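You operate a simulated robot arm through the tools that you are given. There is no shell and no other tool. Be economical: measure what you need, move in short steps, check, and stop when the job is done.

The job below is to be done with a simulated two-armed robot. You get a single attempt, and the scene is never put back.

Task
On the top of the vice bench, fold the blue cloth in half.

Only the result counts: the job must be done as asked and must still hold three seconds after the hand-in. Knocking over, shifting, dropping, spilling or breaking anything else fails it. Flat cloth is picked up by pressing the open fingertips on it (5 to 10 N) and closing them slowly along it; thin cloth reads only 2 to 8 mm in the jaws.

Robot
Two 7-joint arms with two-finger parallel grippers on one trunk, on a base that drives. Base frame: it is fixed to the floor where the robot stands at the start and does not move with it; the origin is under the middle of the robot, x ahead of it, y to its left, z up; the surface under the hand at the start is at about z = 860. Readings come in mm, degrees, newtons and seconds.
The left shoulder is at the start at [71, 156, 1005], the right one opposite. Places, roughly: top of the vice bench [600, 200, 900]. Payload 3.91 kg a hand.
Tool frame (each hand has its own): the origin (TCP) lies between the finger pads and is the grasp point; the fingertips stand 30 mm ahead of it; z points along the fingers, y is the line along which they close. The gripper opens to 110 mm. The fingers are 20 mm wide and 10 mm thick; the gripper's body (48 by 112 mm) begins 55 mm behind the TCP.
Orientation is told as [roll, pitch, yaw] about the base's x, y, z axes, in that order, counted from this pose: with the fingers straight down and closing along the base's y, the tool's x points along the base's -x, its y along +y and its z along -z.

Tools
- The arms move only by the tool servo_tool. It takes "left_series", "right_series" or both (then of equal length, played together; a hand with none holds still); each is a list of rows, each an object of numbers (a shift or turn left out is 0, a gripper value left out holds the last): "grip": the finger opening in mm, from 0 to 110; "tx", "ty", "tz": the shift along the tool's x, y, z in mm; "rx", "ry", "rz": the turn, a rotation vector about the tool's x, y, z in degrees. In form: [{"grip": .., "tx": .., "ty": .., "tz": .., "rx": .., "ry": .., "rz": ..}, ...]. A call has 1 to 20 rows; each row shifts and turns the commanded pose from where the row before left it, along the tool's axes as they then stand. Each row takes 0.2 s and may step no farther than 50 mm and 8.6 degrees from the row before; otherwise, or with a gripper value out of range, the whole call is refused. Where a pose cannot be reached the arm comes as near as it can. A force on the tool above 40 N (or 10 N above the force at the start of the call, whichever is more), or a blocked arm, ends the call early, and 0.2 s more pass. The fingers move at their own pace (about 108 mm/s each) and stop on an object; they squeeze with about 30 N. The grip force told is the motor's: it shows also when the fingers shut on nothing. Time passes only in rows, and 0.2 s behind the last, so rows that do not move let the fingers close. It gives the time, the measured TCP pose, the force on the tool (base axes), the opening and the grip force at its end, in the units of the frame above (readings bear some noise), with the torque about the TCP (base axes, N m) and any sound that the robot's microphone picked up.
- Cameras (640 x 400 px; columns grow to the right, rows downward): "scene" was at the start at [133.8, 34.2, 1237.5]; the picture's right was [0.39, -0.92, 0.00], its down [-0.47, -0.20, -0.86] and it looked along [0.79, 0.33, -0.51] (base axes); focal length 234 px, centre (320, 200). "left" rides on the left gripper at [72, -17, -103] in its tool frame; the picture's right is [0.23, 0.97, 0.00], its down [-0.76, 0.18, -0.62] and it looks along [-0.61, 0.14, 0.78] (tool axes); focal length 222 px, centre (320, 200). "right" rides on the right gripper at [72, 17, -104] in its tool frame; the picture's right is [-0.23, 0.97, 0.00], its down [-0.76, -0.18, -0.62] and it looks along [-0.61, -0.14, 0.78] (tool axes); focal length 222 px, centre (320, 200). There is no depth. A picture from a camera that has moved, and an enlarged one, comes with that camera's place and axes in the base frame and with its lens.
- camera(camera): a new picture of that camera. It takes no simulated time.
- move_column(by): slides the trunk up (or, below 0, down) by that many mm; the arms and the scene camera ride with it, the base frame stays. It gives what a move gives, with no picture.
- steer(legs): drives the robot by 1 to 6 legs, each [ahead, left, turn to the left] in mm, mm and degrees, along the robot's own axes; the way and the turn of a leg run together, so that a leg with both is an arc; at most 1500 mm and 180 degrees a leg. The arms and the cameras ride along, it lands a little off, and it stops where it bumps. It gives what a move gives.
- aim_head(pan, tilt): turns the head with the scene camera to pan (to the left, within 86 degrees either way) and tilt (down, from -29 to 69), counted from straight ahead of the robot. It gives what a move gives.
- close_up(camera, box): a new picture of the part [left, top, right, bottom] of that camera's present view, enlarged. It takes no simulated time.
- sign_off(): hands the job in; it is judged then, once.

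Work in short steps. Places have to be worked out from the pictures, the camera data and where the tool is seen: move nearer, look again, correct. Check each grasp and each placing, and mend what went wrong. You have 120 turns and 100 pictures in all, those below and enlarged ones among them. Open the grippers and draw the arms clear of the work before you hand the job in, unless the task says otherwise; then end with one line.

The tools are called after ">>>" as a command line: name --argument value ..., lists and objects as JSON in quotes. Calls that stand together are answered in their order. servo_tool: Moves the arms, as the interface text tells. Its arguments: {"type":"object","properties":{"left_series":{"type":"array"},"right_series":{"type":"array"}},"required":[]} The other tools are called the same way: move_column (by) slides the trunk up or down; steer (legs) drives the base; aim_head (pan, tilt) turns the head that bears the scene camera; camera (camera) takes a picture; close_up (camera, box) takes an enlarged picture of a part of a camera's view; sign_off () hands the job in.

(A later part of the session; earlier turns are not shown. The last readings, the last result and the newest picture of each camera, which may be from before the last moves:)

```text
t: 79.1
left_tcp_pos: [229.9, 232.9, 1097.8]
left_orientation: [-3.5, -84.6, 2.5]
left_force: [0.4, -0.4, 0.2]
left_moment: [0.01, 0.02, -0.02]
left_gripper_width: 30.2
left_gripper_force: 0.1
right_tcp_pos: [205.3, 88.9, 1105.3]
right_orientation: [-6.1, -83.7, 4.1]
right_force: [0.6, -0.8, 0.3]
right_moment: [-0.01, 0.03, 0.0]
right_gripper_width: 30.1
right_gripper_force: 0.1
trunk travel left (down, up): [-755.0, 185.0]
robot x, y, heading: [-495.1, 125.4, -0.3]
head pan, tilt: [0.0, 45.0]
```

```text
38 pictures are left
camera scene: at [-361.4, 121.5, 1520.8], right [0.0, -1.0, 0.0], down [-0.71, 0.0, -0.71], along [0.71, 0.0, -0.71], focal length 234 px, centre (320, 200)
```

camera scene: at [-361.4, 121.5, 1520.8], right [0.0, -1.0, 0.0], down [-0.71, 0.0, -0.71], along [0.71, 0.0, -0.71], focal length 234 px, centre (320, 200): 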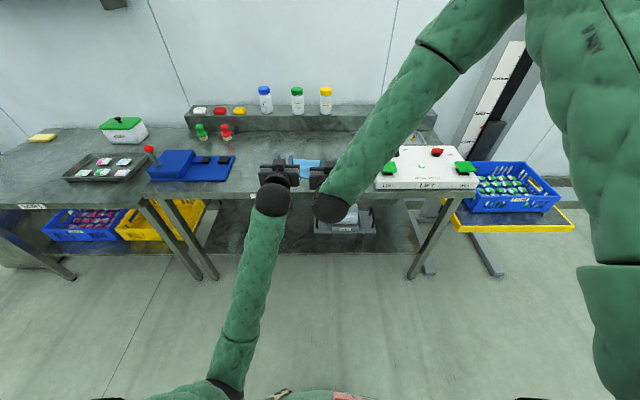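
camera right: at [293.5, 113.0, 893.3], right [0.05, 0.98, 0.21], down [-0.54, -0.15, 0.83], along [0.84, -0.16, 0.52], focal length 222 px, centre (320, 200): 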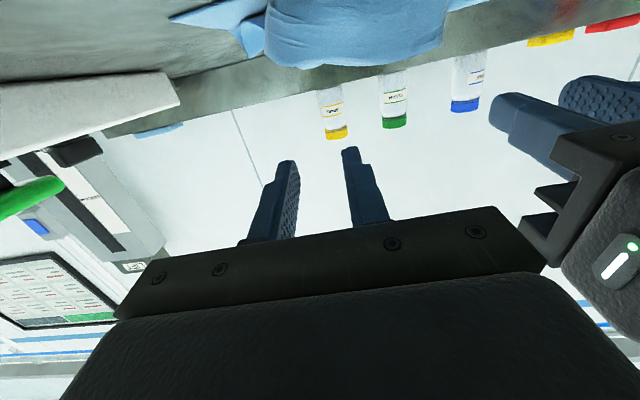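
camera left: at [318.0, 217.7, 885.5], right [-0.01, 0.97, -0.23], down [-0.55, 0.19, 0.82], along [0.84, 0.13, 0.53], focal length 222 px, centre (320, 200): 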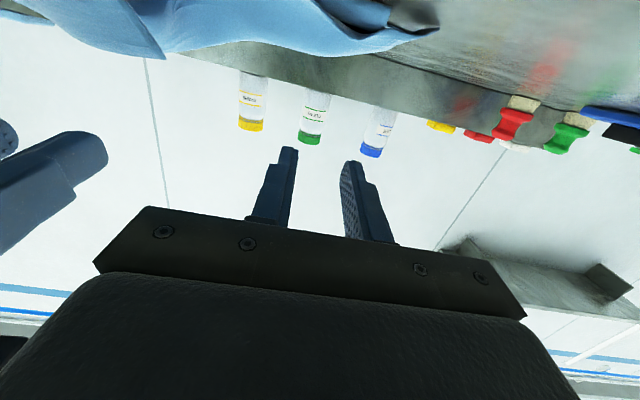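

The hands still block the view, so I rotate them back to pointing down and spread them sideways; there is free space here.

>>> servo_tool --left_series '[{"ty": 15, "ry": 8.4}, {"ty": 15, "ry": 8.4}, {"ty": 15, "ry": 8.4}, {"ty": 15, "ry": 8.4}, {"ty": 15, "ry": 8.4}, {"ty": 15, "ry": 8.4}, {"ty": 15, "ry": 8.4}, {"ty": 15, "ry": 8.4}, {"ty": 15, "ry": 8.4}, {"ty": 15, "ry": 8.4}, {}]' --right_series '[{"ty": -15, "ry": 8.4}, {"ty": -15, "ry": 8.4}, {"ty": -15, "ry": 8.4}, {"ty": -15, "ry": 8.4}, {"ty": -15, "ry": 8.4}, {"ty": -15, "ry": 8.4}, {"ty": -15, "ry": 8.4}, {"ty": -15, "ry": 8.4}, {"ty": -15, "ry": 8.4}, {"ty": -15, "ry": 8.4}, {}]'

>>> camera --camera "scene"

>>> close_up --camera "scene" --box '[250, 130, 370, 205]'

```text
t: 81.5
left_tcp_pos: [232.8, 382.8, 1098.3]
left_orientation: [-0.3, -0.6, -0.9]
left_force: [0.2, 0.5, -0.4]
left_moment: [-0.03, 0.0, 0.01]
left_gripper_width: 29.8
left_gripper_force: 0.0
right_tcp_pos: [199.6, -57.7, 1109.3]
right_orientation: [-0.7, 0.2, -1.8]
right_force: [-0.6, 0.2, 0.6]
right_moment: [-0.02, 0.03, -0.02]
right_gripper_width: 30.0
right_gripper_force: 0.0
trunk travel left (down, up): [-755.0, 185.0]
robot x, y, heading: [-495.3, 120.8, 0.1]
head pan, tilt: [0.0, 45.0]
```

```text
37 pictures are left
camera scene: at [-362.3, 122.4, 1521.0], right [0.0, -1.0, 0.0], down [-0.71, 0.0, -0.71], along [0.71, 0.0, -0.71], focal length 234 px, centre (320, 200)
```

scene: 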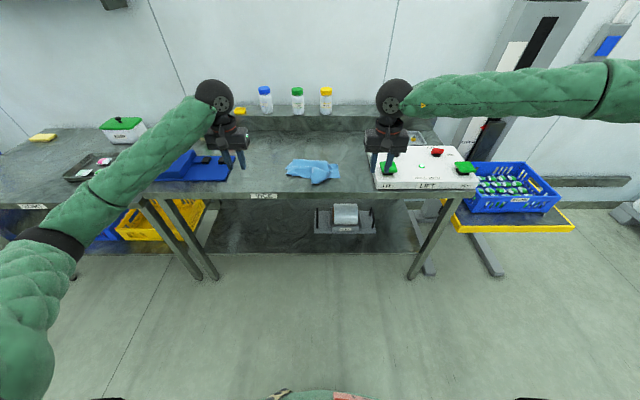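

```text
5.33 times, centred on (310, 168) of scene
camera zoom: at [-362.3, 122.4, 1521.0], right [0.0, -1.0, 0.0], down [-0.71, 0.0, -0.71], along [0.71, 0.0, -0.71], focal length 1246 px, centre (373, 373)
```

zoom: 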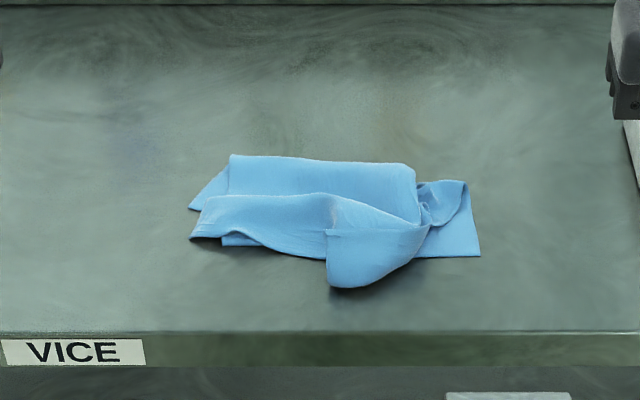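

It's roughly folded, but the top layer is crumpled. I drive in so the head camera can view it from above.

>>> steer --legs '[[370, 0, 0]]'

>>> aim_head --pan 0 --tilt 55

>>> close_up --camera "scene" --box '[240, 120, 400, 220]'

>>> camera --camera "left"

```text
t: 83.9
left_tcp_pos: [605.4, 382.1, 1098.4]
left_orientation: [-0.3, -0.6, -0.7]
left_force: [-0.4, 0.0, -0.2]
left_moment: [-0.03, -0.03, -0.01]
left_gripper_width: 30.2
left_gripper_force: 0.1
right_tcp_pos: [574.6, -59.6, 1108.1]
right_orientation: [-0.5, 0.2, -1.8]
right_force: [0.4, 1.0, -0.3]
right_moment: [-0.01, 0.03, -0.01]
right_gripper_width: 30.0
right_gripper_force: 0.1
trunk travel left (down, up): [-755.0, 185.0]
robot x, y, heading: [-121.7, 120.6, 0.1]
head pan, tilt: [0.0, 45.0]
```

```text
t: 84.6
left_tcp_pos: [605.6, 382.1, 1096.4]
left_orientation: [-0.3, -0.5, -0.8]
left_force: [-1.2, -0.1, 0.7]
left_moment: [0.0, -0.01, 0.03]
left_gripper_width: 30.0
left_gripper_force: 0.1
right_tcp_pos: [573.5, -58.2, 1108.9]
right_orientation: [-0.5, 0.2, -1.8]
right_force: [-0.3, -0.4, 0.2]
right_moment: [0.0, 0.0, 0.01]
right_gripper_width: 29.9
right_gripper_force: 0.0
trunk travel left (down, up): [-755.0, 185.0]
robot x, y, heading: [-123.6, 120.8, -0.2]
head pan, tilt: [0.0, 55.0]
```

```text
4.00 times, centred on (320, 170) of scene
camera zoom: at [2.0, 120.9, 1507.5], right [0.0, -1.0, 0.0], down [-0.82, 0.0, -0.57], along [0.57, 0.0, -0.82], focal length 934 px, centre (320, 320)
```

zoom: 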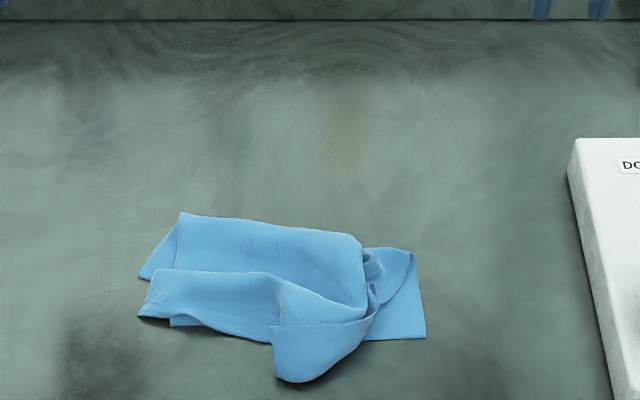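

```text
34 pictures are left
camera left: at [530.9, 365.6, 1199.8], right [-0.21, 0.98, -0.01], down [0.76, 0.17, 0.63], along [0.62, 0.13, -0.78], focal length 222 px, centre (320, 200)
```

left: 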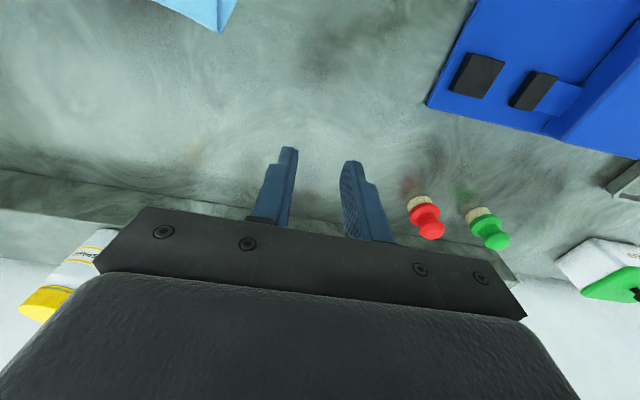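

The right part of the top layer is twisted. I take a tighter close-up to understand it.

>>> close_up --camera "scene" --box '[270, 165, 350, 220]'

```text
7.27 times, centred on (310, 192) of scene
camera zoom: at [2.0, 120.9, 1507.5], right [0.0, -1.0, 0.0], down [-0.82, 0.0, -0.57], along [0.57, 0.0, -0.82], focal length 1699 px, centre (393, 254)
```

zoom: 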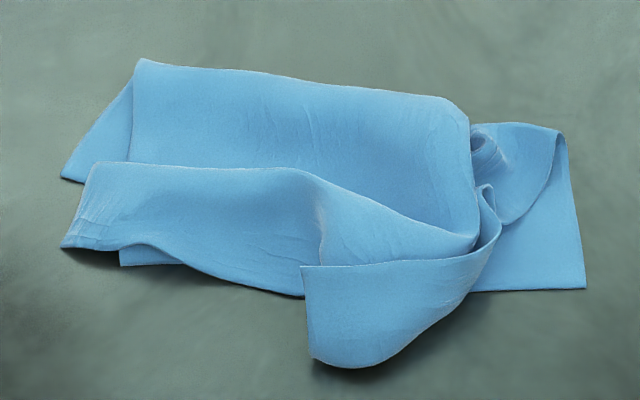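

I read it as: the fold sits too near and the top layer has excess, with its right-far corner flipped over at about (445,163). I'll pull the top edge back out and redo the fold with a taut sheet. First the right hand goes above that corner.

>>> servo_tool --right_series '[{"tx": 28, "ty": 37, "rz": -1.8, "grip": 40}, {"tx": 28, "ty": 37}, {"tx": 28, "ty": 37}, {"tx": 28, "ty": 37}, {"tx": 28, "ty": 37}, {"tz": 40}, {"tz": 40}, {"tz": 40}, {"tz": 30}, {}]'

>>> camera --camera "right"

```text
t: 86.8
left_tcp_pos: [604.1, 381.2, 1098.1]
left_orientation: [-0.4, -0.6, -0.8]
left_force: [-0.1, 0.2, 0.4]
left_moment: [-0.01, -0.02, -0.02]
left_gripper_width: 30.0
left_gripper_force: 0.0
right_tcp_pos: [435.1, 126.2, 955.8]
right_orientation: [-0.7, 0.1, 0.0]
right_force: [1.1, 0.7, -0.2]
right_moment: [0.0, 0.01, 0.03]
right_gripper_width: 40.0
right_gripper_force: 0.1
trunk travel left (down, up): [-755.0, 185.0]
robot x, y, heading: [-122.0, 123.2, 0.1]
head pan, tilt: [0.0, 55.0]
```

```text
32 pictures are left
camera right: at [362.0, 145.4, 1057.9], right [0.23, 0.97, -0.01], down [0.76, -0.17, 0.62], along [0.6, -0.15, -0.78], focal length 222 px, centre (320, 200)
```

right: 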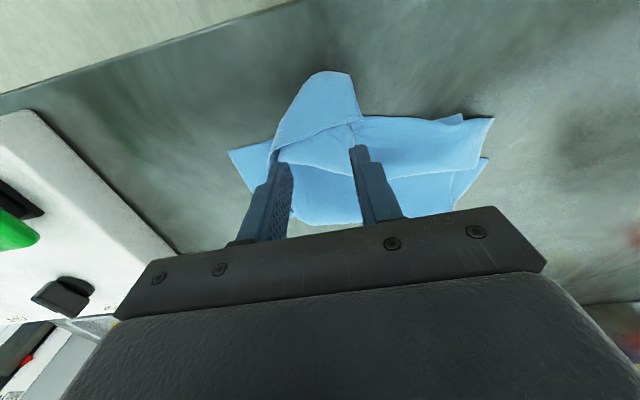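

The flap's corner is at about (433,161). I shift to (417,129) and lower to contact.

>>> servo_tool --right_series '[{"tx": 18, "ty": 2}, {"tz": 25}, {"tz": 20}, {"tz": 8}, {"tz": 4}, {"tz": 3}, {"tz": 2}, {"tz": 1}, {}]'

```text
t: 88.8
left_tcp_pos: [603.7, 381.7, 1099.0]
left_orientation: [-0.3, -0.6, -0.8]
left_force: [-0.1, -0.3, 0.2]
left_moment: [-0.02, 0.04, -0.01]
left_gripper_width: 30.1
left_gripper_force: 0.0
right_tcp_pos: [416.9, 127.1, 895.5]
right_orientation: [-0.7, 0.2, 0.0]
right_force: [-1.5, -0.2, 7.3]
right_moment: [0.04, 0.0, 0.03]
right_gripper_width: 40.0
right_gripper_force: 0.0
trunk travel left (down, up): [-755.0, 185.0]
robot x, y, heading: [-119.0, 124.9, 0.1]
head pan, tilt: [0.0, 55.0]
```

Good 7 N contact. I close slowly, then lift 25 mm.

>>> servo_tool --right_series '[{"tz": 0.3, "grip": 37}, {"grip": 34}, {"grip": 31}, {"grip": 28}, {"grip": 25}, {"grip": 22}, {"grip": 19}, {"grip": 16}, {"grip": 13}, {"grip": 10}, {"grip": 7}, {"grip": 4}, {"grip": 0}, {}, {}, {"tz": -10}, {"tz": -15}, {}]'

>>> camera --camera "right"

```text
t: 92.6
left_tcp_pos: [604.7, 380.5, 1097.4]
left_orientation: [-0.3, -0.6, -0.9]
left_force: [-0.1, -0.8, -0.2]
left_moment: [0.01, -0.01, 0.0]
left_gripper_width: 29.8
left_gripper_force: 0.0
right_tcp_pos: [417.4, 127.5, 918.9]
right_orientation: [-0.6, 0.3, -0.2]
right_force: [0.9, 0.3, 0.1]
right_moment: [0.0, 0.0, 0.0]
right_gripper_width: 2.4
right_gripper_force: 30.0
trunk travel left (down, up): [-755.0, 185.0]
robot x, y, heading: [-122.2, 126.6, -0.5]
head pan, tilt: [0.0, 55.0]
```

```text
31 pictures are left
camera right: at [344.4, 145.9, 1020.0], right [0.23, 0.97, -0.01], down [0.76, -0.17, 0.62], along [0.6, -0.15, -0.78], focal length 222 px, centre (320, 200)
```

right: 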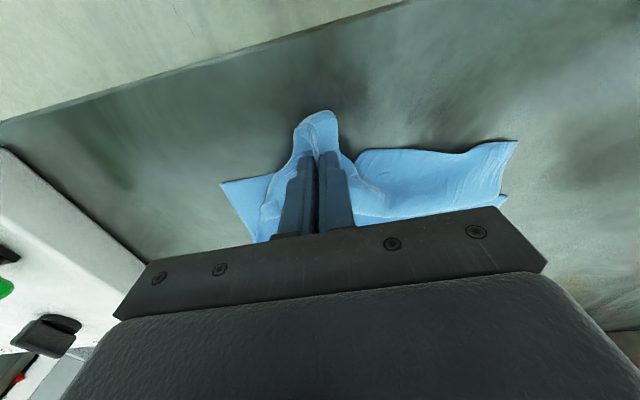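

Held (2.4 mm). I lift the right hand and move it outward so that the corner clears, then bring the left hand over its corner.

>>> servo_tool --right_series '[{"tz": -20}, {"tz": -20, "ty": -10}, {"tz": -20, "ty": -10}, {"tz": -20, "ty": -15}, {"tz": -10, "ty": -15}, {"ty": -15, "tx": -10}, {"tx": -20}, {}, {}]' --left_series '[{"grip": 40, "tx": 30}, {"tx": 30, "ty": -20}, {"tx": 30, "ty": -20}, {"tx": 30, "ty": -30}, {"tx": 24, "ty": -30}, {"ty": -32}, {}, {}, {}]'

>>> close_up --camera "scene" --box '[240, 120, 400, 230]'

>>> camera --camera "left"

```text
t: 94.6
left_tcp_pos: [460.0, 250.7, 1095.8]
left_orientation: [-0.4, -0.5, -0.9]
left_force: [0.3, -0.9, 0.2]
left_moment: [0.01, -0.04, -0.01]
left_gripper_width: 40.0
left_gripper_force: 0.1
right_tcp_pos: [446.5, 64.4, 1008.2]
right_orientation: [-0.6, 0.1, 0.0]
right_force: [0.2, -0.2, -0.5]
right_moment: [-0.02, -0.01, 0.0]
right_gripper_width: 2.6
right_gripper_force: 30.3
trunk travel left (down, up): [-755.0, 185.0]
robot x, y, heading: [-121.4, 120.3, -0.0]
head pan, tilt: [0.0, 55.0]
```

```text
3.64 times, centred on (320, 175) of scene
camera zoom: at [1.7, 120.9, 1507.5], right [0.0, -1.0, 0.0], down [-0.82, 0.0, -0.57], along [0.57, 0.0, -0.82], focal length 849 px, centre (320, 291)
```

zoom: 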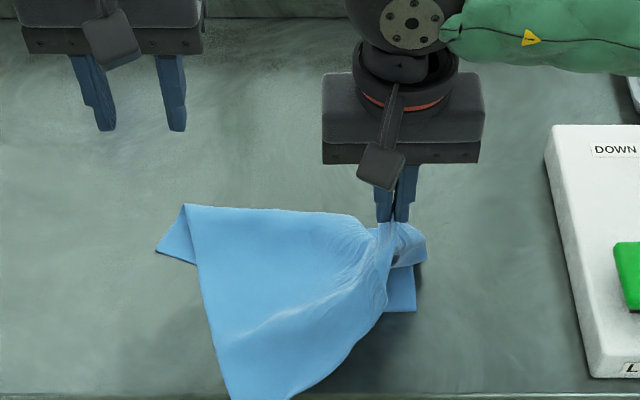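

```text
29 pictures are left
camera left: at [384.9, 234.6, 1198.4], right [-0.21, 0.98, -0.01], down [0.76, 0.17, 0.63], along [0.62, 0.13, -0.78], focal length 222 px, centre (320, 200)
```

left: 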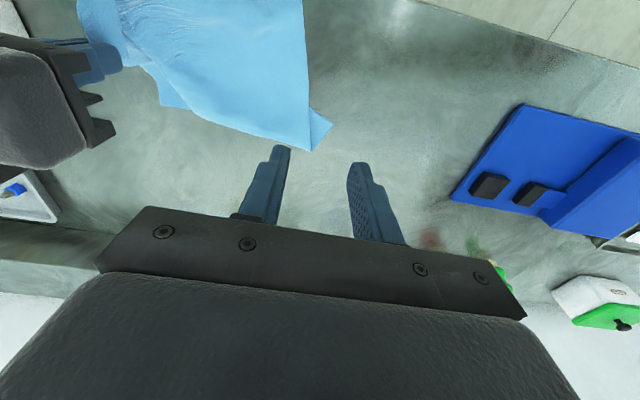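

The top sheet is now spread out toward the bench's front edge. I move the right hand 110 mm forward to draw it inward before grasping the left corner.

>>> servo_tool --right_series '[{"tx": -20}, {"tx": -20}, {"tx": -20}, {"tx": -20}, {"tx": -20}, {"tx": -10}, {}, {}]'

>>> close_up --camera "scene" --box '[240, 120, 400, 230]'

```text
t: 96.4
left_tcp_pos: [459.2, 251.1, 1096.4]
left_orientation: [-0.3, -0.7, -0.8]
left_force: [0.3, -0.3, -1.2]
left_moment: [-0.02, -0.01, 0.0]
left_gripper_width: 40.0
left_gripper_force: 0.1
right_tcp_pos: [555.9, 62.8, 1008.2]
right_orientation: [-0.7, 0.2, 0.1]
right_force: [0.1, -0.1, 0.6]
right_moment: [-0.04, 0.02, 0.04]
right_gripper_width: 2.6
right_gripper_force: 30.1
trunk travel left (down, up): [-755.0, 185.0]
robot x, y, heading: [-123.6, 120.2, -0.3]
head pan, tilt: [0.0, 55.0]
```

```text
3.64 times, centred on (320, 175) of scene
camera zoom: at [1.6, 120.9, 1507.5], right [0.0, -1.0, 0.0], down [-0.82, 0.0, -0.57], along [0.57, 0.0, -0.82], focal length 849 px, centre (320, 291)
```

zoom: 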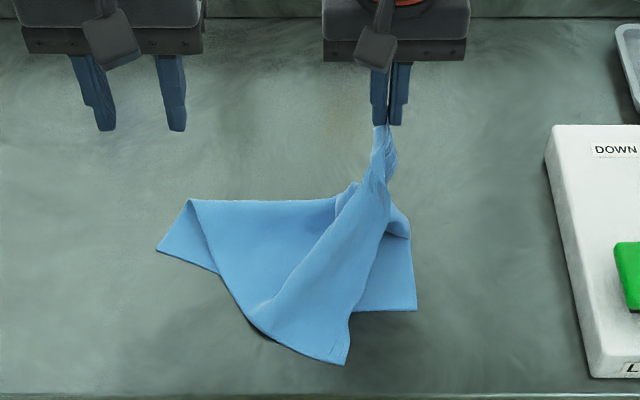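

The left-far corner now lies at about (374,99), flat on the bench. I bring the left hand over (412,125).

>>> servo_tool --left_series '[{"grip": 36, "tx": 15, "ty": -40}, {"tx": 15, "ty": -40}, {"tx": 17, "ty": -44}, {"tz": 40}, {"tz": 40}, {"tz": 40}, {"tz": 30}, {}]'

>>> camera --camera "left"

```text
t: 98.2
left_tcp_pos: [411.4, 127.8, 947.6]
left_orientation: [-0.3, -0.6, -0.9]
left_force: [-0.6, -0.8, 0.0]
left_moment: [0.02, 0.0, -0.01]
left_gripper_width: 35.8
left_gripper_force: 0.2
right_tcp_pos: [555.5, 61.4, 1009.0]
right_orientation: [-0.7, 0.1, 0.0]
right_force: [-0.8, -0.3, -0.2]
right_moment: [-0.03, 0.04, 0.03]
right_gripper_width: 2.5
right_gripper_force: 30.0
trunk travel left (down, up): [-755.0, 185.0]
robot x, y, heading: [-121.7, 124.6, 0.1]
head pan, tilt: [0.0, 55.0]
```

```text
27 pictures are left
camera left: at [336.7, 111.7, 1048.0], right [-0.21, 0.98, -0.01], down [0.76, 0.17, 0.63], along [0.62, 0.13, -0.78], focal length 222 px, centre (320, 200)
```

left: 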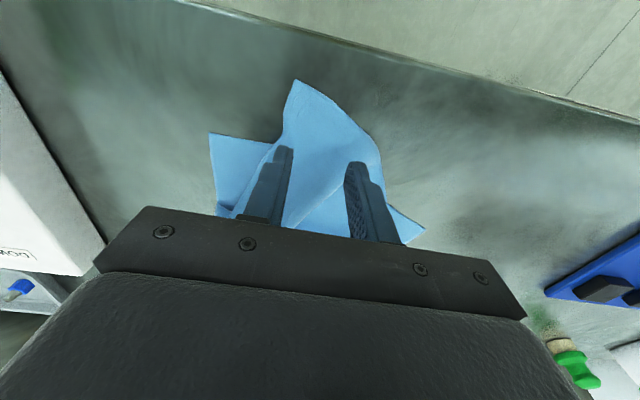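

The aim is good: cloth spans both sides. A tiny trim, then I press.

>>> servo_tool --left_series '[{"tx": -4, "ty": 4}, {"tz": 25}, {"tz": 20}, {"tz": 6}, {"tz": 2.5}, {"tz": 1.5}, {}, {}]'

```text
t: 100.0
left_tcp_pos: [415.2, 131.1, 892.9]
left_orientation: [-0.3, -0.7, -0.9]
left_force: [0.5, -0.8, 1.5]
left_moment: [-0.05, -0.03, 0.04]
left_gripper_width: 35.9
left_gripper_force: 0.1
right_tcp_pos: [556.3, 63.0, 1006.8]
right_orientation: [-0.6, 0.3, 0.1]
right_force: [-0.4, 0.5, 0.1]
right_moment: [0.0, 0.0, 0.0]
right_gripper_width: 2.6
right_gripper_force: 29.9
trunk travel left (down, up): [-755.0, 185.0]
robot x, y, heading: [-125.6, 120.2, -0.1]
head pan, tilt: [0.0, 55.0]
```

>>> servo_tool --left_series '[{"tz": 1}, {}, {"grip": 33}, {"grip": 30}, {"grip": 27}, {"grip": 24}, {"grip": 21}, {"grip": 18}, {"grip": 15}, {"grip": 12}, {"grip": 9}, {"grip": 6}, {"grip": 3}, {"grip": 0}, {}, {}]'

```text
t: 103.4
left_tcp_pos: [416.3, 131.7, 892.2]
left_orientation: [-0.3, -0.7, -0.9]
left_force: [0.5, 0.4, 10.7]
left_moment: [0.01, -0.05, 0.01]
left_gripper_width: 2.3
left_gripper_force: 29.8
right_tcp_pos: [555.8, 62.4, 1007.0]
right_orientation: [-0.6, 0.0, 0.1]
right_force: [-0.6, 0.5, -0.6]
right_moment: [0.05, -0.01, -0.01]
right_gripper_width: 2.4
right_gripper_force: 29.8
trunk travel left (down, up): [-755.0, 185.0]
robot x, y, heading: [-124.9, 121.6, -0.0]
head pan, tilt: [0.0, 55.0]
```

Both far corners are held now (2.3 and 2.4 mm). I lift both to about z 1175 and align them at x≈480 so the cloth hangs straight and untangles.

>>> servo_tool --left_series '[{"tz": -20}, {"tz": -20, "ty": 5}, {"tz": -20, "tx": -5, "ty": 7}, {"tz": -20, "tx": -5, "ty": 7}, {"tz": -20, "tx": -5, "ty": 8}, {"tz": -20, "tx": -5, "ty": 8}, {"tz": -20, "tx": -5, "ty": 8}, {"tz": -20, "tx": -5, "ty": 8}, {"tz": -20, "tx": -5, "ty": 8}, {"tz": -20, "tx": -5, "ty": 8}, {"tz": -20, "tx": -6, "ty": 9}, {"tz": -20, "tx": -6, "ty": 9}, {"tz": -20, "tx": -6, "ty": 9}, {"tz": -23, "tx": -6, "ty": 9}, {}, {}]' --right_series '[{}, {}, {"tz": -14, "tx": 6, "ty": 1}, {"tz": -14, "tx": 6, "ty": 2}, {"tz": -14, "tx": 6, "ty": 2}, {"tz": -14, "tx": 6, "ty": 2}, {"tz": -14, "tx": 6, "ty": 2}, {"tz": -14, "tx": 6, "ty": 2}, {"tz": -14, "tx": 6, "ty": 2}, {"tz": -14, "tx": 6, "ty": 2}, {"tz": -14, "tx": 7, "ty": 2}, {"tz": -14, "tx": 7, "ty": 2}, {"tz": -14, "tx": 7, "ty": 2}, {"tz": -14, "tx": 7, "ty": 2}, {}, {}]'

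>>> close_up --camera "scene" --box '[200, 80, 440, 230]'

>>> camera --camera "left"

```text
t: 106.8
left_tcp_pos: [478.2, 236.4, 1174.5]
left_orientation: [-0.4, -0.6, -0.8]
left_force: [-0.2, 0.1, -0.4]
left_moment: [-0.01, -0.03, -0.02]
left_gripper_width: 2.4
left_gripper_force: 30.2
right_tcp_pos: [480.1, 88.2, 1176.5]
right_orientation: [-0.6, 0.2, 0.0]
right_force: [1.1, -0.2, -0.1]
right_moment: [0.0, -0.01, 0.01]
right_gripper_width: 2.3
right_gripper_force: 30.8
trunk travel left (down, up): [-755.0, 185.0]
robot x, y, heading: [-124.2, 123.4, -0.3]
head pan, tilt: [0.0, 55.0]
```

```text
2.67 times, centred on (320, 155) of scene
camera zoom: at [1.4, 121.1, 1507.6], right [0.0, -1.0, 0.0], down [-0.82, 0.0, -0.57], along [0.57, 0.0, -0.82], focal length 623 px, centre (320, 320)
```

zoom: 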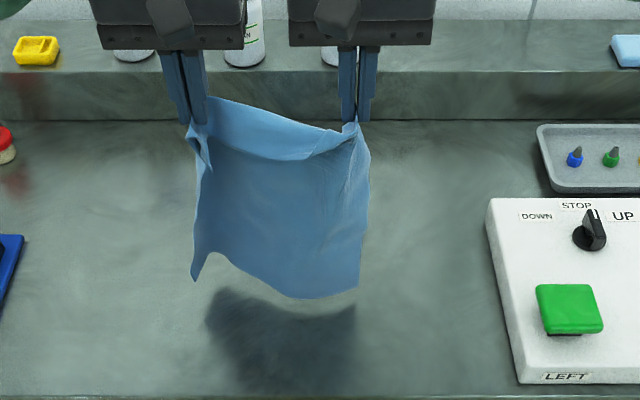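

```text
25 pictures are left
camera left: at [404.5, 219.9, 1276.8], right [-0.21, 0.98, -0.01], down [0.76, 0.17, 0.63], along [0.62, 0.13, -0.78], focal length 222 px, centre (320, 200)
```

left: 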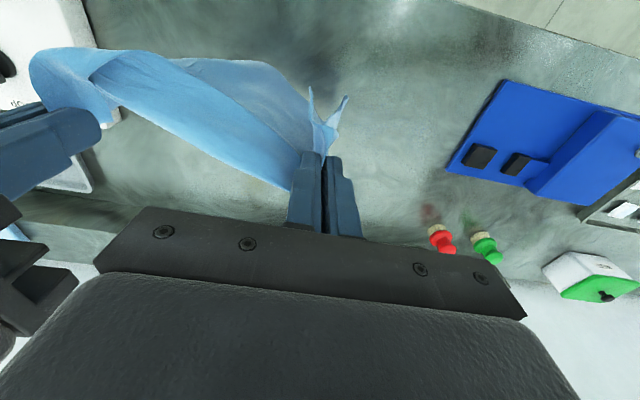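

The cloth hangs straight between the hands, its bottom edge about 20 mm above the bench. Now I lower it and lay the lower half by moving diagonally forward and down.

>>> servo_tool --left_series '[{"tz": 10}, {"tz": 10}, {"tz": 10}, {}, {"tx": -10, "tz": 10}, {"tx": -10, "tz": 10}, {"tx": -10, "tz": 10}, {"tx": -10, "tz": 10}, {"tx": -10, "tz": 10}, {"tx": -10, "tz": 10}, {"tx": -10, "tz": 10}, {"tx": -10, "tz": 10}, {"tx": -10, "tz": 10}, {"tx": -10, "tz": 10}, {}]' --right_series '[{"tz": 10}, {"tz": 10}, {"tz": 10}, {}, {"tx": -10, "tz": 10}, {"tx": -10, "tz": 10}, {"tx": -10, "tz": 10}, {"tx": -10, "tz": 10}, {"tx": -10, "tz": 10}, {"tx": -10, "tz": 10}, {"tx": -10, "tz": 10}, {"tx": -10, "tz": 10}, {"tx": -10, "tz": 10}, {"tx": -10, "tz": 10}, {}]'

>>> close_up --camera "scene" --box '[220, 80, 420, 230]'

```text
t: 110.0
left_tcp_pos: [581.4, 232.0, 1046.1]
left_orientation: [-0.2, -0.6, -0.8]
left_force: [0.5, 0.3, 0.0]
left_moment: [0.02, 0.04, 0.0]
left_gripper_width: 2.1
left_gripper_force: 30.0
right_tcp_pos: [581.0, 86.4, 1045.9]
right_orientation: [-0.7, 0.3, -0.1]
right_force: [0.1, 0.4, 0.3]
right_moment: [-0.04, -0.01, 0.02]
right_gripper_width: 2.4
right_gripper_force: 30.3
trunk travel left (down, up): [-755.0, 185.0]
robot x, y, heading: [-120.1, 119.9, 0.1]
head pan, tilt: [0.0, 55.0]
```

```text
2.67 times, centred on (320, 155) of scene
camera zoom: at [1.1, 120.9, 1507.6], right [0.0, -1.0, 0.0], down [-0.82, 0.0, -0.57], along [0.57, 0.0, -0.82], focal length 623 px, centre (320, 320)
```

zoom: 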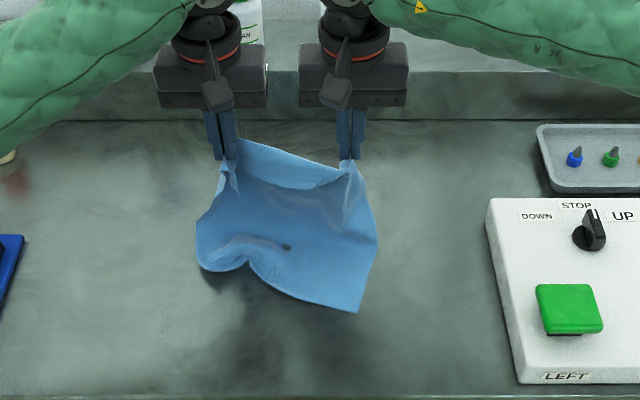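

The right side lies well, but the near-left corner seems tucked under. I continue forward and down so the cloth drags +x, which should pull that corner out.

>>> servo_tool --left_series '[{"tx": -15, "tz": 10}, {"tx": -15, "tz": 10}, {"tx": -15, "tz": 10}, {"tx": -15, "tz": 10}, {"tx": -15, "tz": 10}, {"tx": -15, "tz": 10}, {"tx": -15, "tz": 10}, {"tx": -15, "tz": 10}, {"tx": -15, "tz": 10}, {"tx": -15, "tz": 10}, {}]' --right_series '[{"tx": -15, "tz": 10}, {"tx": -15, "tz": 10}, {"tx": -15, "tz": 10}, {"tx": -15, "tz": 10}, {"tx": -15, "tz": 10}, {"tx": -15, "tz": 10}, {"tx": -15, "tz": 10}, {"tx": -15, "tz": 10}, {"tx": -15, "tz": 10}, {"tx": -15, "tz": 10}, {}]'

>>> close_up --camera "scene" --box '[220, 60, 420, 210]'

```text
t: 112.4
left_tcp_pos: [732.1, 229.3, 947.8]
left_orientation: [-0.3, -0.7, -0.8]
left_force: [0.7, -0.7, 0.6]
left_moment: [0.01, 0.04, -0.02]
left_gripper_width: 2.2
left_gripper_force: 30.1
right_tcp_pos: [729.6, 84.8, 945.3]
right_orientation: [-0.7, 0.2, 0.0]
right_force: [0.1, -0.2, 0.4]
right_moment: [-0.06, 0.01, -0.03]
right_gripper_width: 2.5
right_gripper_force: 29.9
trunk travel left (down, up): [-755.0, 185.0]
robot x, y, heading: [-123.6, 122.2, -0.2]
head pan, tilt: [0.0, 55.0]
```

```text
2.67 times, centred on (320, 135) of scene
camera zoom: at [1.0, 121.0, 1507.6], right [0.0, -1.0, 0.0], down [-0.82, 0.0, -0.57], along [0.57, 0.0, -0.82], focal length 623 px, centre (320, 373)
```

zoom: 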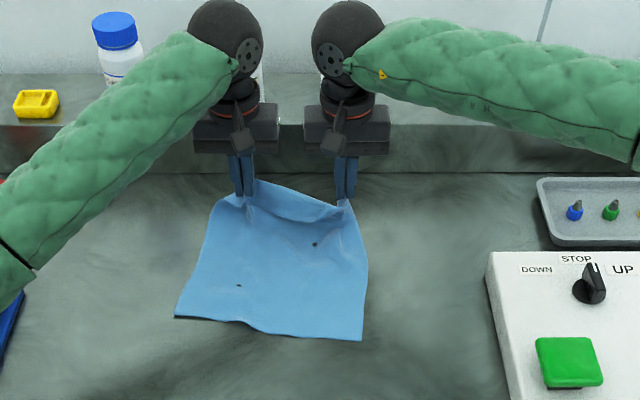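

Now the whole cloth is flat again: near-left corner (540,316), near-right (503,67). Next I raise the edge to the apex above the mid-line (x≈675), with the lower half staying flat.

>>> servo_tool --left_series '[{"tx": 7.4, "ty": 2, "tz": -10}, {"tx": 7.4, "ty": 2, "tz": -10}, {"tx": 7.4, "ty": 2, "tz": -10}, {"tx": 7.4, "ty": 2, "tz": -10}, {"tx": 7.4, "ty": 2, "tz": -10}, {"tx": 7.4, "ty": 2, "tz": -10}, {"tx": 7.4, "ty": 2, "tz": -10}, {}]' --right_series '[{"tx": 8.5, "ty": 1.7, "tz": -10.3}, {"tx": 8.5, "ty": 1.7, "tz": -10.3}, {"tx": 8.5, "ty": 1.7, "tz": -10.3}, {"tx": 8.5, "ty": 1.7, "tz": -10.3}, {"tx": 8.5, "ty": 1.7, "tz": -10.3}, {"tx": 8.5, "ty": 1.7, "tz": -10.3}, {"tx": 8.5, "ty": 1.7, "tz": -10.3}, {}]'

>>> close_up --camera "scene" --box '[220, 60, 420, 210]'

```text
t: 114.2
left_tcp_pos: [681.0, 244.9, 1016.9]
left_orientation: [-0.3, -0.5, -0.8]
left_force: [0.3, 0.1, 0.1]
left_moment: [0.0, 0.02, -0.02]
left_gripper_width: 2.3
left_gripper_force: 29.9
right_tcp_pos: [672.1, 96.0, 1018.3]
right_orientation: [-0.6, 0.1, -0.1]
right_force: [0.3, 0.2, 0.2]
right_moment: [-0.01, 0.01, 0.01]
right_gripper_width: 2.6
right_gripper_force: 29.9
trunk travel left (down, up): [-755.0, 185.0]
robot x, y, heading: [-125.4, 121.0, -0.1]
head pan, tilt: [0.0, 55.0]
```

```text
2.67 times, centred on (320, 135) of scene
camera zoom: at [2.3, 120.6, 1507.5], right [0.0, -1.0, 0.0], down [-0.82, 0.0, -0.57], along [0.57, 0.0, -0.82], focal length 623 px, centre (320, 373)
```

zoom: 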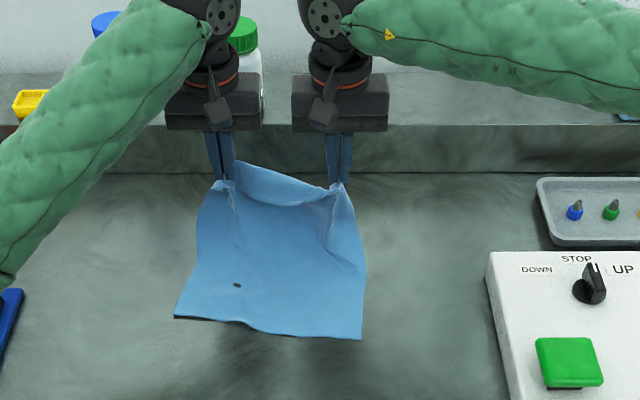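

The lower half stayed in place. I now carry the edge over in an arc toward the near edge, slightly widening the hands.

>>> servo_tool --left_series '[{"tx": 14, "ty": 4, "tz": 1}, {"tx": 14, "ty": 4, "tz": 3}, {"tx": 14, "ty": 3, "tz": 4}, {"tx": 14, "ty": 3, "tz": 6}, {"tx": 14, "ty": 2, "tz": 8}, {"tx": 14, "ty": 2, "tz": 10}, {"tx": 14, "ty": 2, "tz": 12}, {"tx": 14, "ty": 1, "tz": 13}, {}]' --right_series '[{"tx": 15, "ty": 1, "tz": 1}, {"tx": 15, "ty": 1, "tz": 3}, {"tx": 15, "ty": 2, "tz": 4}, {"tx": 15, "ty": 2, "tz": 6}, {"tx": 15, "ty": 2, "tz": 8}, {"tx": 15, "ty": 2, "tz": 10}, {"tx": 15, "ty": 2, "tz": 12}, {"tx": 15, "ty": 1, "tz": 13}, {}]'

>>> close_up --camera "scene" --box '[220, 80, 420, 210]'

```text
t: 116.2
left_tcp_pos: [567.8, 266.8, 956.9]
left_orientation: [-0.3, -0.5, -0.8]
left_force: [-0.4, -0.8, -0.1]
left_moment: [-0.04, 0.01, 0.02]
left_gripper_width: 2.4
left_gripper_force: 30.4
right_tcp_pos: [551.1, 110.9, 961.6]
right_orientation: [-0.5, 0.2, 0.0]
right_force: [0.2, 0.4, 0.1]
right_moment: [0.01, 0.0, -0.01]
right_gripper_width: 2.4
right_gripper_force: 30.2
trunk travel left (down, up): [-755.0, 185.0]
robot x, y, heading: [-121.3, 117.8, -0.3]
head pan, tilt: [0.0, 55.0]
```

```text
3.08 times, centred on (320, 145) of scene
camera zoom: at [1.9, 120.8, 1507.5], right [0.0, -1.0, 0.0], down [-0.82, 0.0, -0.57], along [0.57, 0.0, -0.82], focal length 719 px, centre (320, 369)
```

zoom: 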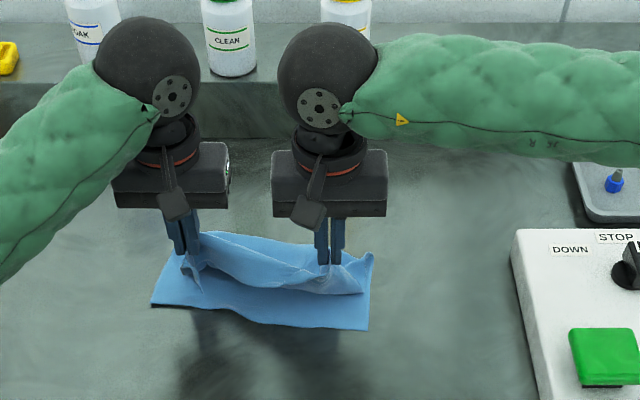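

The near edge hasn't moved and the top edge is coming over nicely. I go slightly beyond and down, then back +x while touching down so the flaps trail toward the robot.

>>> servo_tool --left_series '[{"tx": 10, "tz": 8}, {"tx": 10, "tz": 9}, {"tx": 10, "tz": 9}, {"tx": 8, "tz": 9}, {}, {"tx": -6, "tz": 6}, {"tx": -6, "tz": 6}, {"tx": -6, "tz": 5}, {"tx": -6, "tz": 4}, {}]' --right_series '[{"tx": 11, "tz": 9}, {"tx": 11, "tz": 10}, {"tx": 11, "tz": 10}, {"tx": 10, "tz": 10}, {}, {"tx": -7, "tz": 6}, {"tx": -7, "tz": 6}, {"tx": -7, "tz": 5}, {"tx": -7, "tz": 4}, {}]'

>>> close_up --camera "scene" --box '[240, 120, 400, 220]'

>>> camera --camera "right"

```text
t: 118.4
left_tcp_pos: [553.8, 268.1, 903.0]
left_orientation: [-0.2, -0.6, -0.8]
left_force: [-0.4, -0.5, 0.8]
left_moment: [-0.04, 0.0, -0.04]
left_gripper_width: 2.2
left_gripper_force: 30.4
right_tcp_pos: [535.4, 108.6, 900.5]
right_orientation: [-0.6, 0.2, 0.0]
right_force: [0.6, 1.7, 0.8]
right_moment: [0.0, 0.02, -0.03]
right_gripper_width: 2.7
right_gripper_force: 30.1
trunk travel left (down, up): [-755.0, 185.0]
robot x, y, heading: [-125.2, 126.7, 0.2]
head pan, tilt: [0.0, 55.0]
```

```text
4.00 times, centred on (320, 170) of scene
camera zoom: at [1.1, 120.9, 1507.6], right [0.0, -1.0, 0.0], down [-0.82, 0.0, -0.57], along [0.57, 0.0, -0.82], focal length 934 px, centre (320, 320)
```

zoom: 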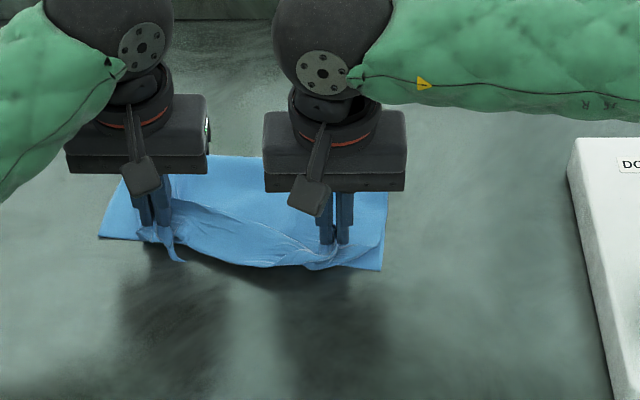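

```text
19 pictures are left
camera right: at [462.8, 127.0, 1002.5], right [0.23, 0.97, -0.01], down [0.76, -0.17, 0.62], along [0.6, -0.15, -0.78], focal length 222 px, centre (320, 200)
```

right: 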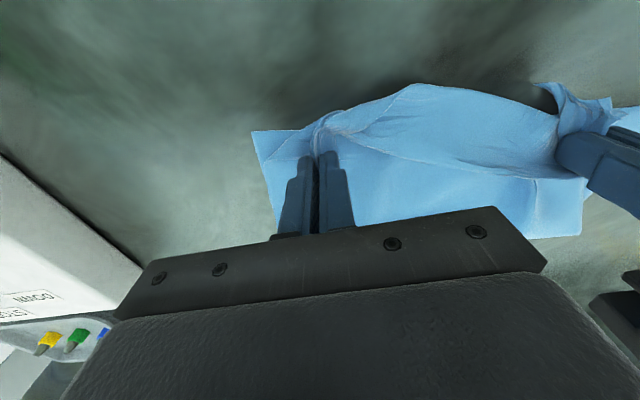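

Well aligned. I lower to the surface and open slowly so that the opening fingers spread the gathered corners flat.

>>> servo_tool --left_series '[{"tz": 4}, {"tz": 3}, {}, {"grip": 10}, {"grip": 20}, {"grip": 30}, {"grip": 40}, {}, {}, {"tz": -20}, {"tz": -30}, {"tz": -40}]' --right_series '[{"tz": 3}, {"tz": 2}, {}, {"grip": 10}, {"grip": 20}, {"grip": 30}, {"grip": 40}, {}, {}, {"tz": -20}, {"tz": -30}, {"tz": -40}]'

>>> close_up --camera "scene" --box '[250, 130, 380, 215]'

```text
t: 121.0
left_tcp_pos: [551.8, 266.4, 984.2]
left_orientation: [-0.3, -0.6, -0.8]
left_force: [0.9, -0.1, -0.4]
left_moment: [0.0, 0.02, 0.0]
left_gripper_width: 40.0
left_gripper_force: 0.2
right_tcp_pos: [534.0, 109.0, 985.5]
right_orientation: [-0.7, 0.2, -0.1]
right_force: [0.8, 0.2, 0.5]
right_moment: [0.0, 0.0, 0.01]
right_gripper_width: 39.8
right_gripper_force: 0.2
trunk travel left (down, up): [-755.0, 185.0]
robot x, y, heading: [-121.9, 120.8, -0.2]
head pan, tilt: [0.0, 55.0]
```

```text
4.71 times, centred on (315, 172) of scene
camera zoom: at [0.7, 121.3, 1507.4], right [0.0, -1.0, 0.0], down [-0.82, 0.0, -0.57], along [0.57, 0.0, -0.82], focal length 1099 px, centre (344, 329)
```

zoom: 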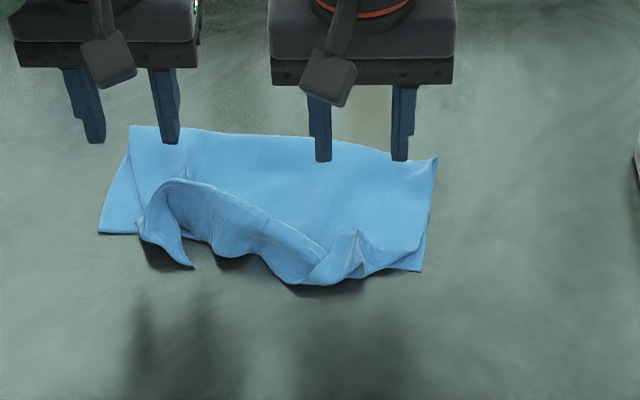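

Very close now: near corners at (540,309)/(503,63), fold at the back. The front strip of the top layer is still curled at its corners. A tighter look.

>>> close_up --camera "scene" --box '[264, 152, 344, 207]'

>>> camera --camera "left"

```text
7.27 times, centred on (304, 180) of scene
camera zoom: at [0.7, 121.3, 1507.4], right [0.0, -1.0, 0.0], down [-0.82, 0.0, -0.57], along [0.57, 0.0, -0.82], focal length 1699 px, centre (436, 349)
```

zoom: 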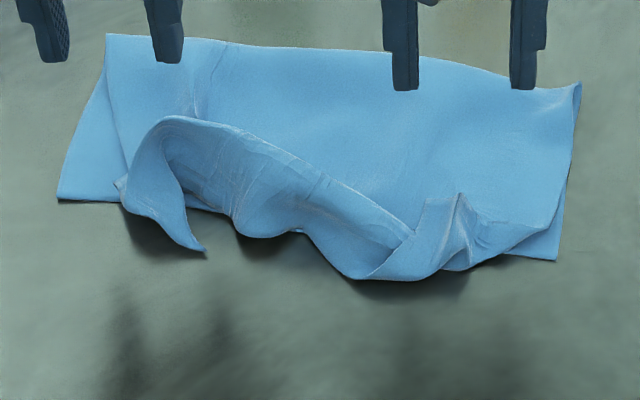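

```text
16 pictures are left
camera left: at [477.7, 251.4, 1086.9], right [-0.21, 0.98, -0.01], down [0.76, 0.17, 0.63], along [0.62, 0.13, -0.78], focal length 222 px, centre (320, 200)
```

left: 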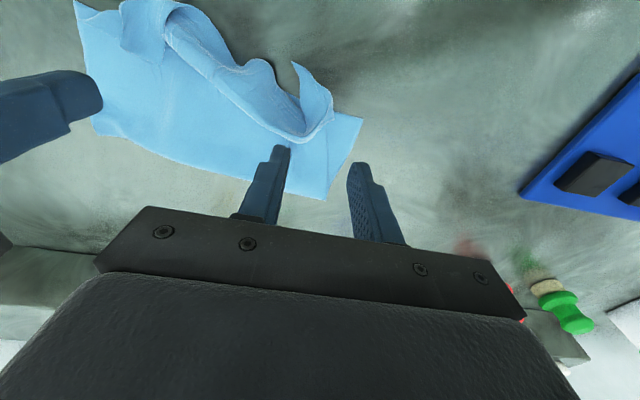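

The fold sits at about 114 mm instead of 155–160, and the surplus curled up at the front. I'll regrasp both top corners, flatten by dragging forward as before, and fold again from a farther apex. Hands go down onto the gathered corners.

>>> servo_tool --left_series '[{"tx": 17, "ty": -16, "grip": 40}, {"tz": 30}, {"tz": 30}, {"tz": 17}, {"tz": 6}, {"tz": 3}, {}]' --right_series '[{"tx": 22, "ty": 4, "grip": 40}, {"tz": 30}, {"tz": 30}, {"tz": 17}, {"tz": 6}, {"tz": 3}, {}]'

```text
t: 122.6
left_tcp_pos: [537.9, 251.3, 899.4]
left_orientation: [-0.3, -0.6, -0.7]
left_force: [-0.5, 0.2, 0.2]
left_moment: [0.02, -0.02, 0.0]
left_gripper_width: 40.1
left_gripper_force: 0.0
right_tcp_pos: [513.4, 112.3, 901.5]
right_orientation: [-0.6, 0.1, 0.0]
right_force: [0.4, -0.2, 0.2]
right_moment: [0.04, 0.01, 0.01]
right_gripper_width: 39.9
right_gripper_force: 0.0
trunk travel left (down, up): [-755.0, 185.0]
robot x, y, heading: [-122.6, 119.5, -0.3]
head pan, tilt: [0.0, 55.0]
```

Tips are about 8–10 mm above the bench, straddling the standing ridges. I lower 3 mm more and close, which should catch only the top layer.

>>> servo_tool --left_series '[{"tz": 3}, {"grip": 32}, {"grip": 26}, {"grip": 20}, {"grip": 14}, {"grip": 8}, {"grip": 4}, {"grip": 0}, {}, {}, {"tz": -10}, {"tz": -10}, {"tz": -10}, {}]' --right_series '[{"tz": 3}, {"grip": 32}, {"grip": 26}, {"grip": 20}, {"grip": 14}, {"grip": 8}, {"grip": 4}, {"grip": 0}, {}, {}, {"tz": -10}, {"tz": -10}, {"tz": -10}, {}]'

>>> close_up --camera "scene" --box '[250, 130, 370, 210]'

```text
t: 125.6
left_tcp_pos: [536.6, 252.6, 925.2]
left_orientation: [-0.3, -0.6, -0.9]
left_force: [0.3, 0.1, 0.0]
left_moment: [-0.02, -0.03, -0.01]
left_gripper_width: 3.2
left_gripper_force: 30.2
right_tcp_pos: [513.3, 114.5, 928.3]
right_orientation: [-0.6, 0.1, 0.0]
right_force: [0.3, 1.1, 0.7]
right_moment: [-0.01, -0.02, -0.03]
right_gripper_width: 2.9
right_gripper_force: 29.8
trunk travel left (down, up): [-755.0, 185.0]
robot x, y, heading: [-121.8, 122.3, 0.0]
head pan, tilt: [0.0, 55.0]
```

```text
5.00 times, centred on (310, 170) of scene
camera zoom: at [1.6, 120.9, 1507.5], right [0.0, -1.0, 0.0], down [-0.82, 0.0, -0.57], along [0.57, 0.0, -0.82], focal length 1168 px, centre (370, 350)
```

zoom: 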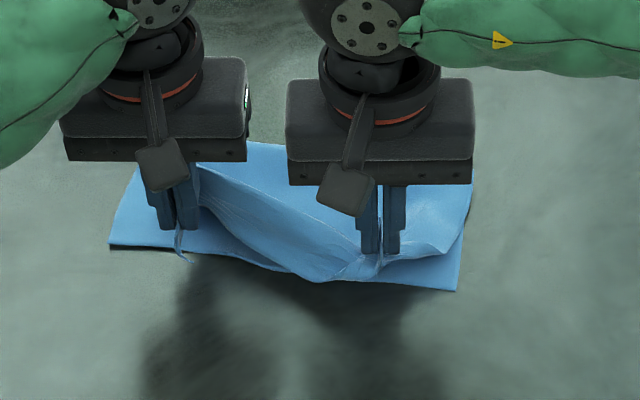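

Both caught only the top layer (3.2 and 2.9 mm) and the lower layer stays flat. I carry the edge up, over and forward to a lower, farther apex (x≈720, z≈975).

>>> servo_tool --left_series '[{"tx": -15, "ty": -1.7, "tz": -15}, {"tx": -15, "ty": -1.7, "tz": -15}, {"tx": -15, "ty": -1.7, "tz": -15}, {"tx": -15, "ty": -1.7, "tz": -15}, {"tx": -15, "ty": -1.7, "tz": -15}, {"tx": -15, "ty": -1.7, "tz": -15}, {"tx": -15, "ty": -1.7, "tz": -15}, {"tx": -15, "ty": -1.7, "tz": 9}, {"tx": -15, "ty": -1.7, "tz": 9}, {"tx": -15, "ty": -1.7, "tz": 9}, {"tx": -15, "ty": -1.7, "tz": 9}, {"tx": -15, "ty": -1.7, "tz": 9}, {"tx": -15, "ty": -1.7, "tz": 9}, {}]' --right_series '[{"tx": -15, "ty": -2.4, "tz": -15}, {"tx": -15, "ty": -2.4, "tz": -15}, {"tx": -15, "ty": -2.4, "tz": -15}, {"tx": -15, "ty": -2.4, "tz": -15}, {"tx": -15, "ty": -2.4, "tz": -15}, {"tx": -15, "ty": -2.4, "tz": -15}, {"tx": -15, "ty": -2.4, "tz": -15}, {"tx": -15, "ty": -2.4, "tz": 9}, {"tx": -15, "ty": -2.4, "tz": 9}, {"tx": -15, "ty": -2.4, "tz": 9}, {"tx": -15, "ty": -2.4, "tz": 9}, {"tx": -15, "ty": -2.4, "tz": 9}, {"tx": -15, "ty": -2.4, "tz": 9}, {}]'

>>> close_up --camera "scene" --box '[230, 70, 400, 210]'

```text
t: 128.6
left_tcp_pos: [731.7, 227.2, 979.7]
left_orientation: [-0.4, -0.7, -0.8]
left_force: [1.0, -0.5, -0.1]
left_moment: [-0.02, 0.01, -0.02]
left_gripper_width: 3.1
left_gripper_force: 30.2
right_tcp_pos: [707.7, 83.7, 978.5]
right_orientation: [-0.6, 0.0, 0.0]
right_force: [0.8, 1.0, -0.1]
right_moment: [0.0, 0.0, -0.01]
right_gripper_width: 2.9
right_gripper_force: 30.2
trunk travel left (down, up): [-755.0, 185.0]
robot x, y, heading: [-122.8, 123.4, -0.2]
head pan, tilt: [0.0, 55.0]
```

```text
2.86 times, centred on (315, 140) of scene
camera zoom: at [1.0, 121.1, 1507.6], right [0.0, -1.0, 0.0], down [-0.82, 0.0, -0.57], along [0.57, 0.0, -0.82], focal length 667 px, centre (334, 371)
```

zoom: 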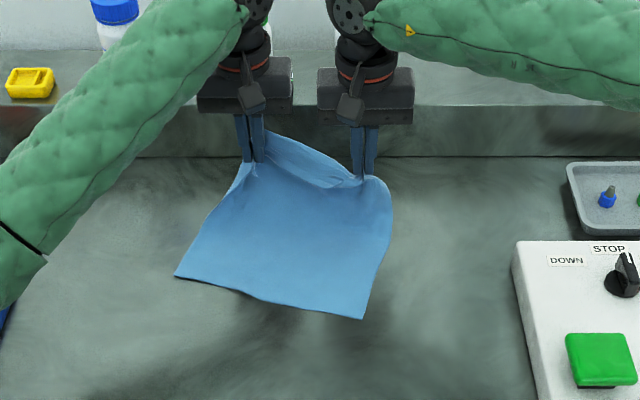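

The cloth is flat but slid and turned a little; near corners are now at about (603,329) and (531,85). I fold back from here, aiming the pinches just inside those corners.

>>> servo_tool --left_series '[{"tx": 11, "ty": 4, "tz": -12}, {"tx": 11, "ty": 4, "tz": -8}, {"tx": 11, "ty": 4, "tz": -4}, {"tx": 11, "ty": 4, "tz": 0}, {"tx": 11, "ty": 4, "tz": 3}, {"tx": 11, "ty": 4, "tz": 6}, {"tx": 11, "ty": 4, "tz": 8}, {"tx": 11, "ty": 4, "tz": 10}, {"tx": 11, "ty": 4, "tz": 12}, {"tx": 11, "ty": 4, "tz": 14}, {"tx": 10, "ty": 4, "tz": 15}, {"tx": 8, "ty": 3, "tz": 15}, {}]' --right_series '[{"tx": 13, "ty": 3.5, "tz": -12}, {"tx": 13, "ty": 3.5, "tz": -8}, {"tx": 13, "ty": 3.5, "tz": -4}, {"tx": 13, "ty": 3.5, "tz": 0}, {"tx": 13, "ty": 3.5, "tz": 3}, {"tx": 13, "ty": 3.5, "tz": 6}, {"tx": 13, "ty": 3.5, "tz": 8}, {"tx": 13, "ty": 3.5, "tz": 10}, {"tx": 13, "ty": 3.5, "tz": 12}, {"tx": 13, "ty": 3.5, "tz": 14}, {"tx": 10, "ty": 3.5, "tz": 15}, {"tx": 8, "ty": 3, "tz": 15}, {}]'

>>> close_up --camera "scene" --box '[230, 90, 390, 200]'

```text
t: 131.4
left_tcp_pos: [603.1, 275.1, 918.1]
left_orientation: [-0.3, -0.6, -0.8]
left_force: [-4.0, -7.7, -0.6]
left_moment: [-0.06, 0.06, -0.27]
left_gripper_width: 4.4
left_gripper_force: 30.1
right_tcp_pos: [561.5, 124.1, 919.9]
right_orientation: [-0.7, 0.2, 0.1]
right_force: [3.6, 7.3, 1.0]
right_moment: [0.27, -0.12, -0.08]
right_gripper_width: 3.6
right_gripper_force: 29.6
trunk travel left (down, up): [-755.0, 185.0]
robot x, y, heading: [-123.9, 122.3, -0.1]
head pan, tilt: [0.0, 55.0]
```

```text
3.64 times, centred on (310, 145) of scene
camera zoom: at [1.7, 120.7, 1507.6], right [0.0, -1.0, 0.0], down [-0.82, 0.0, -0.57], along [0.57, 0.0, -0.82], focal length 849 px, centre (356, 400)
```

zoom: 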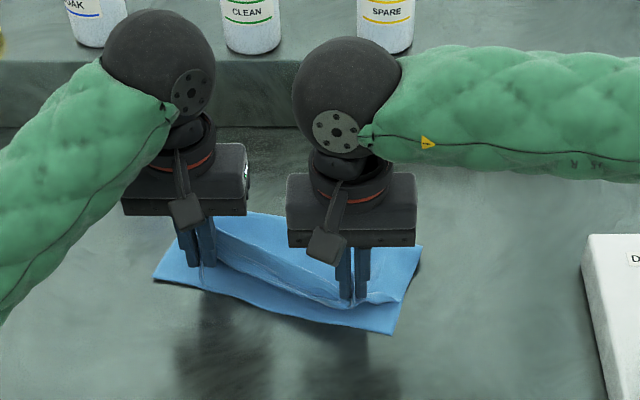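

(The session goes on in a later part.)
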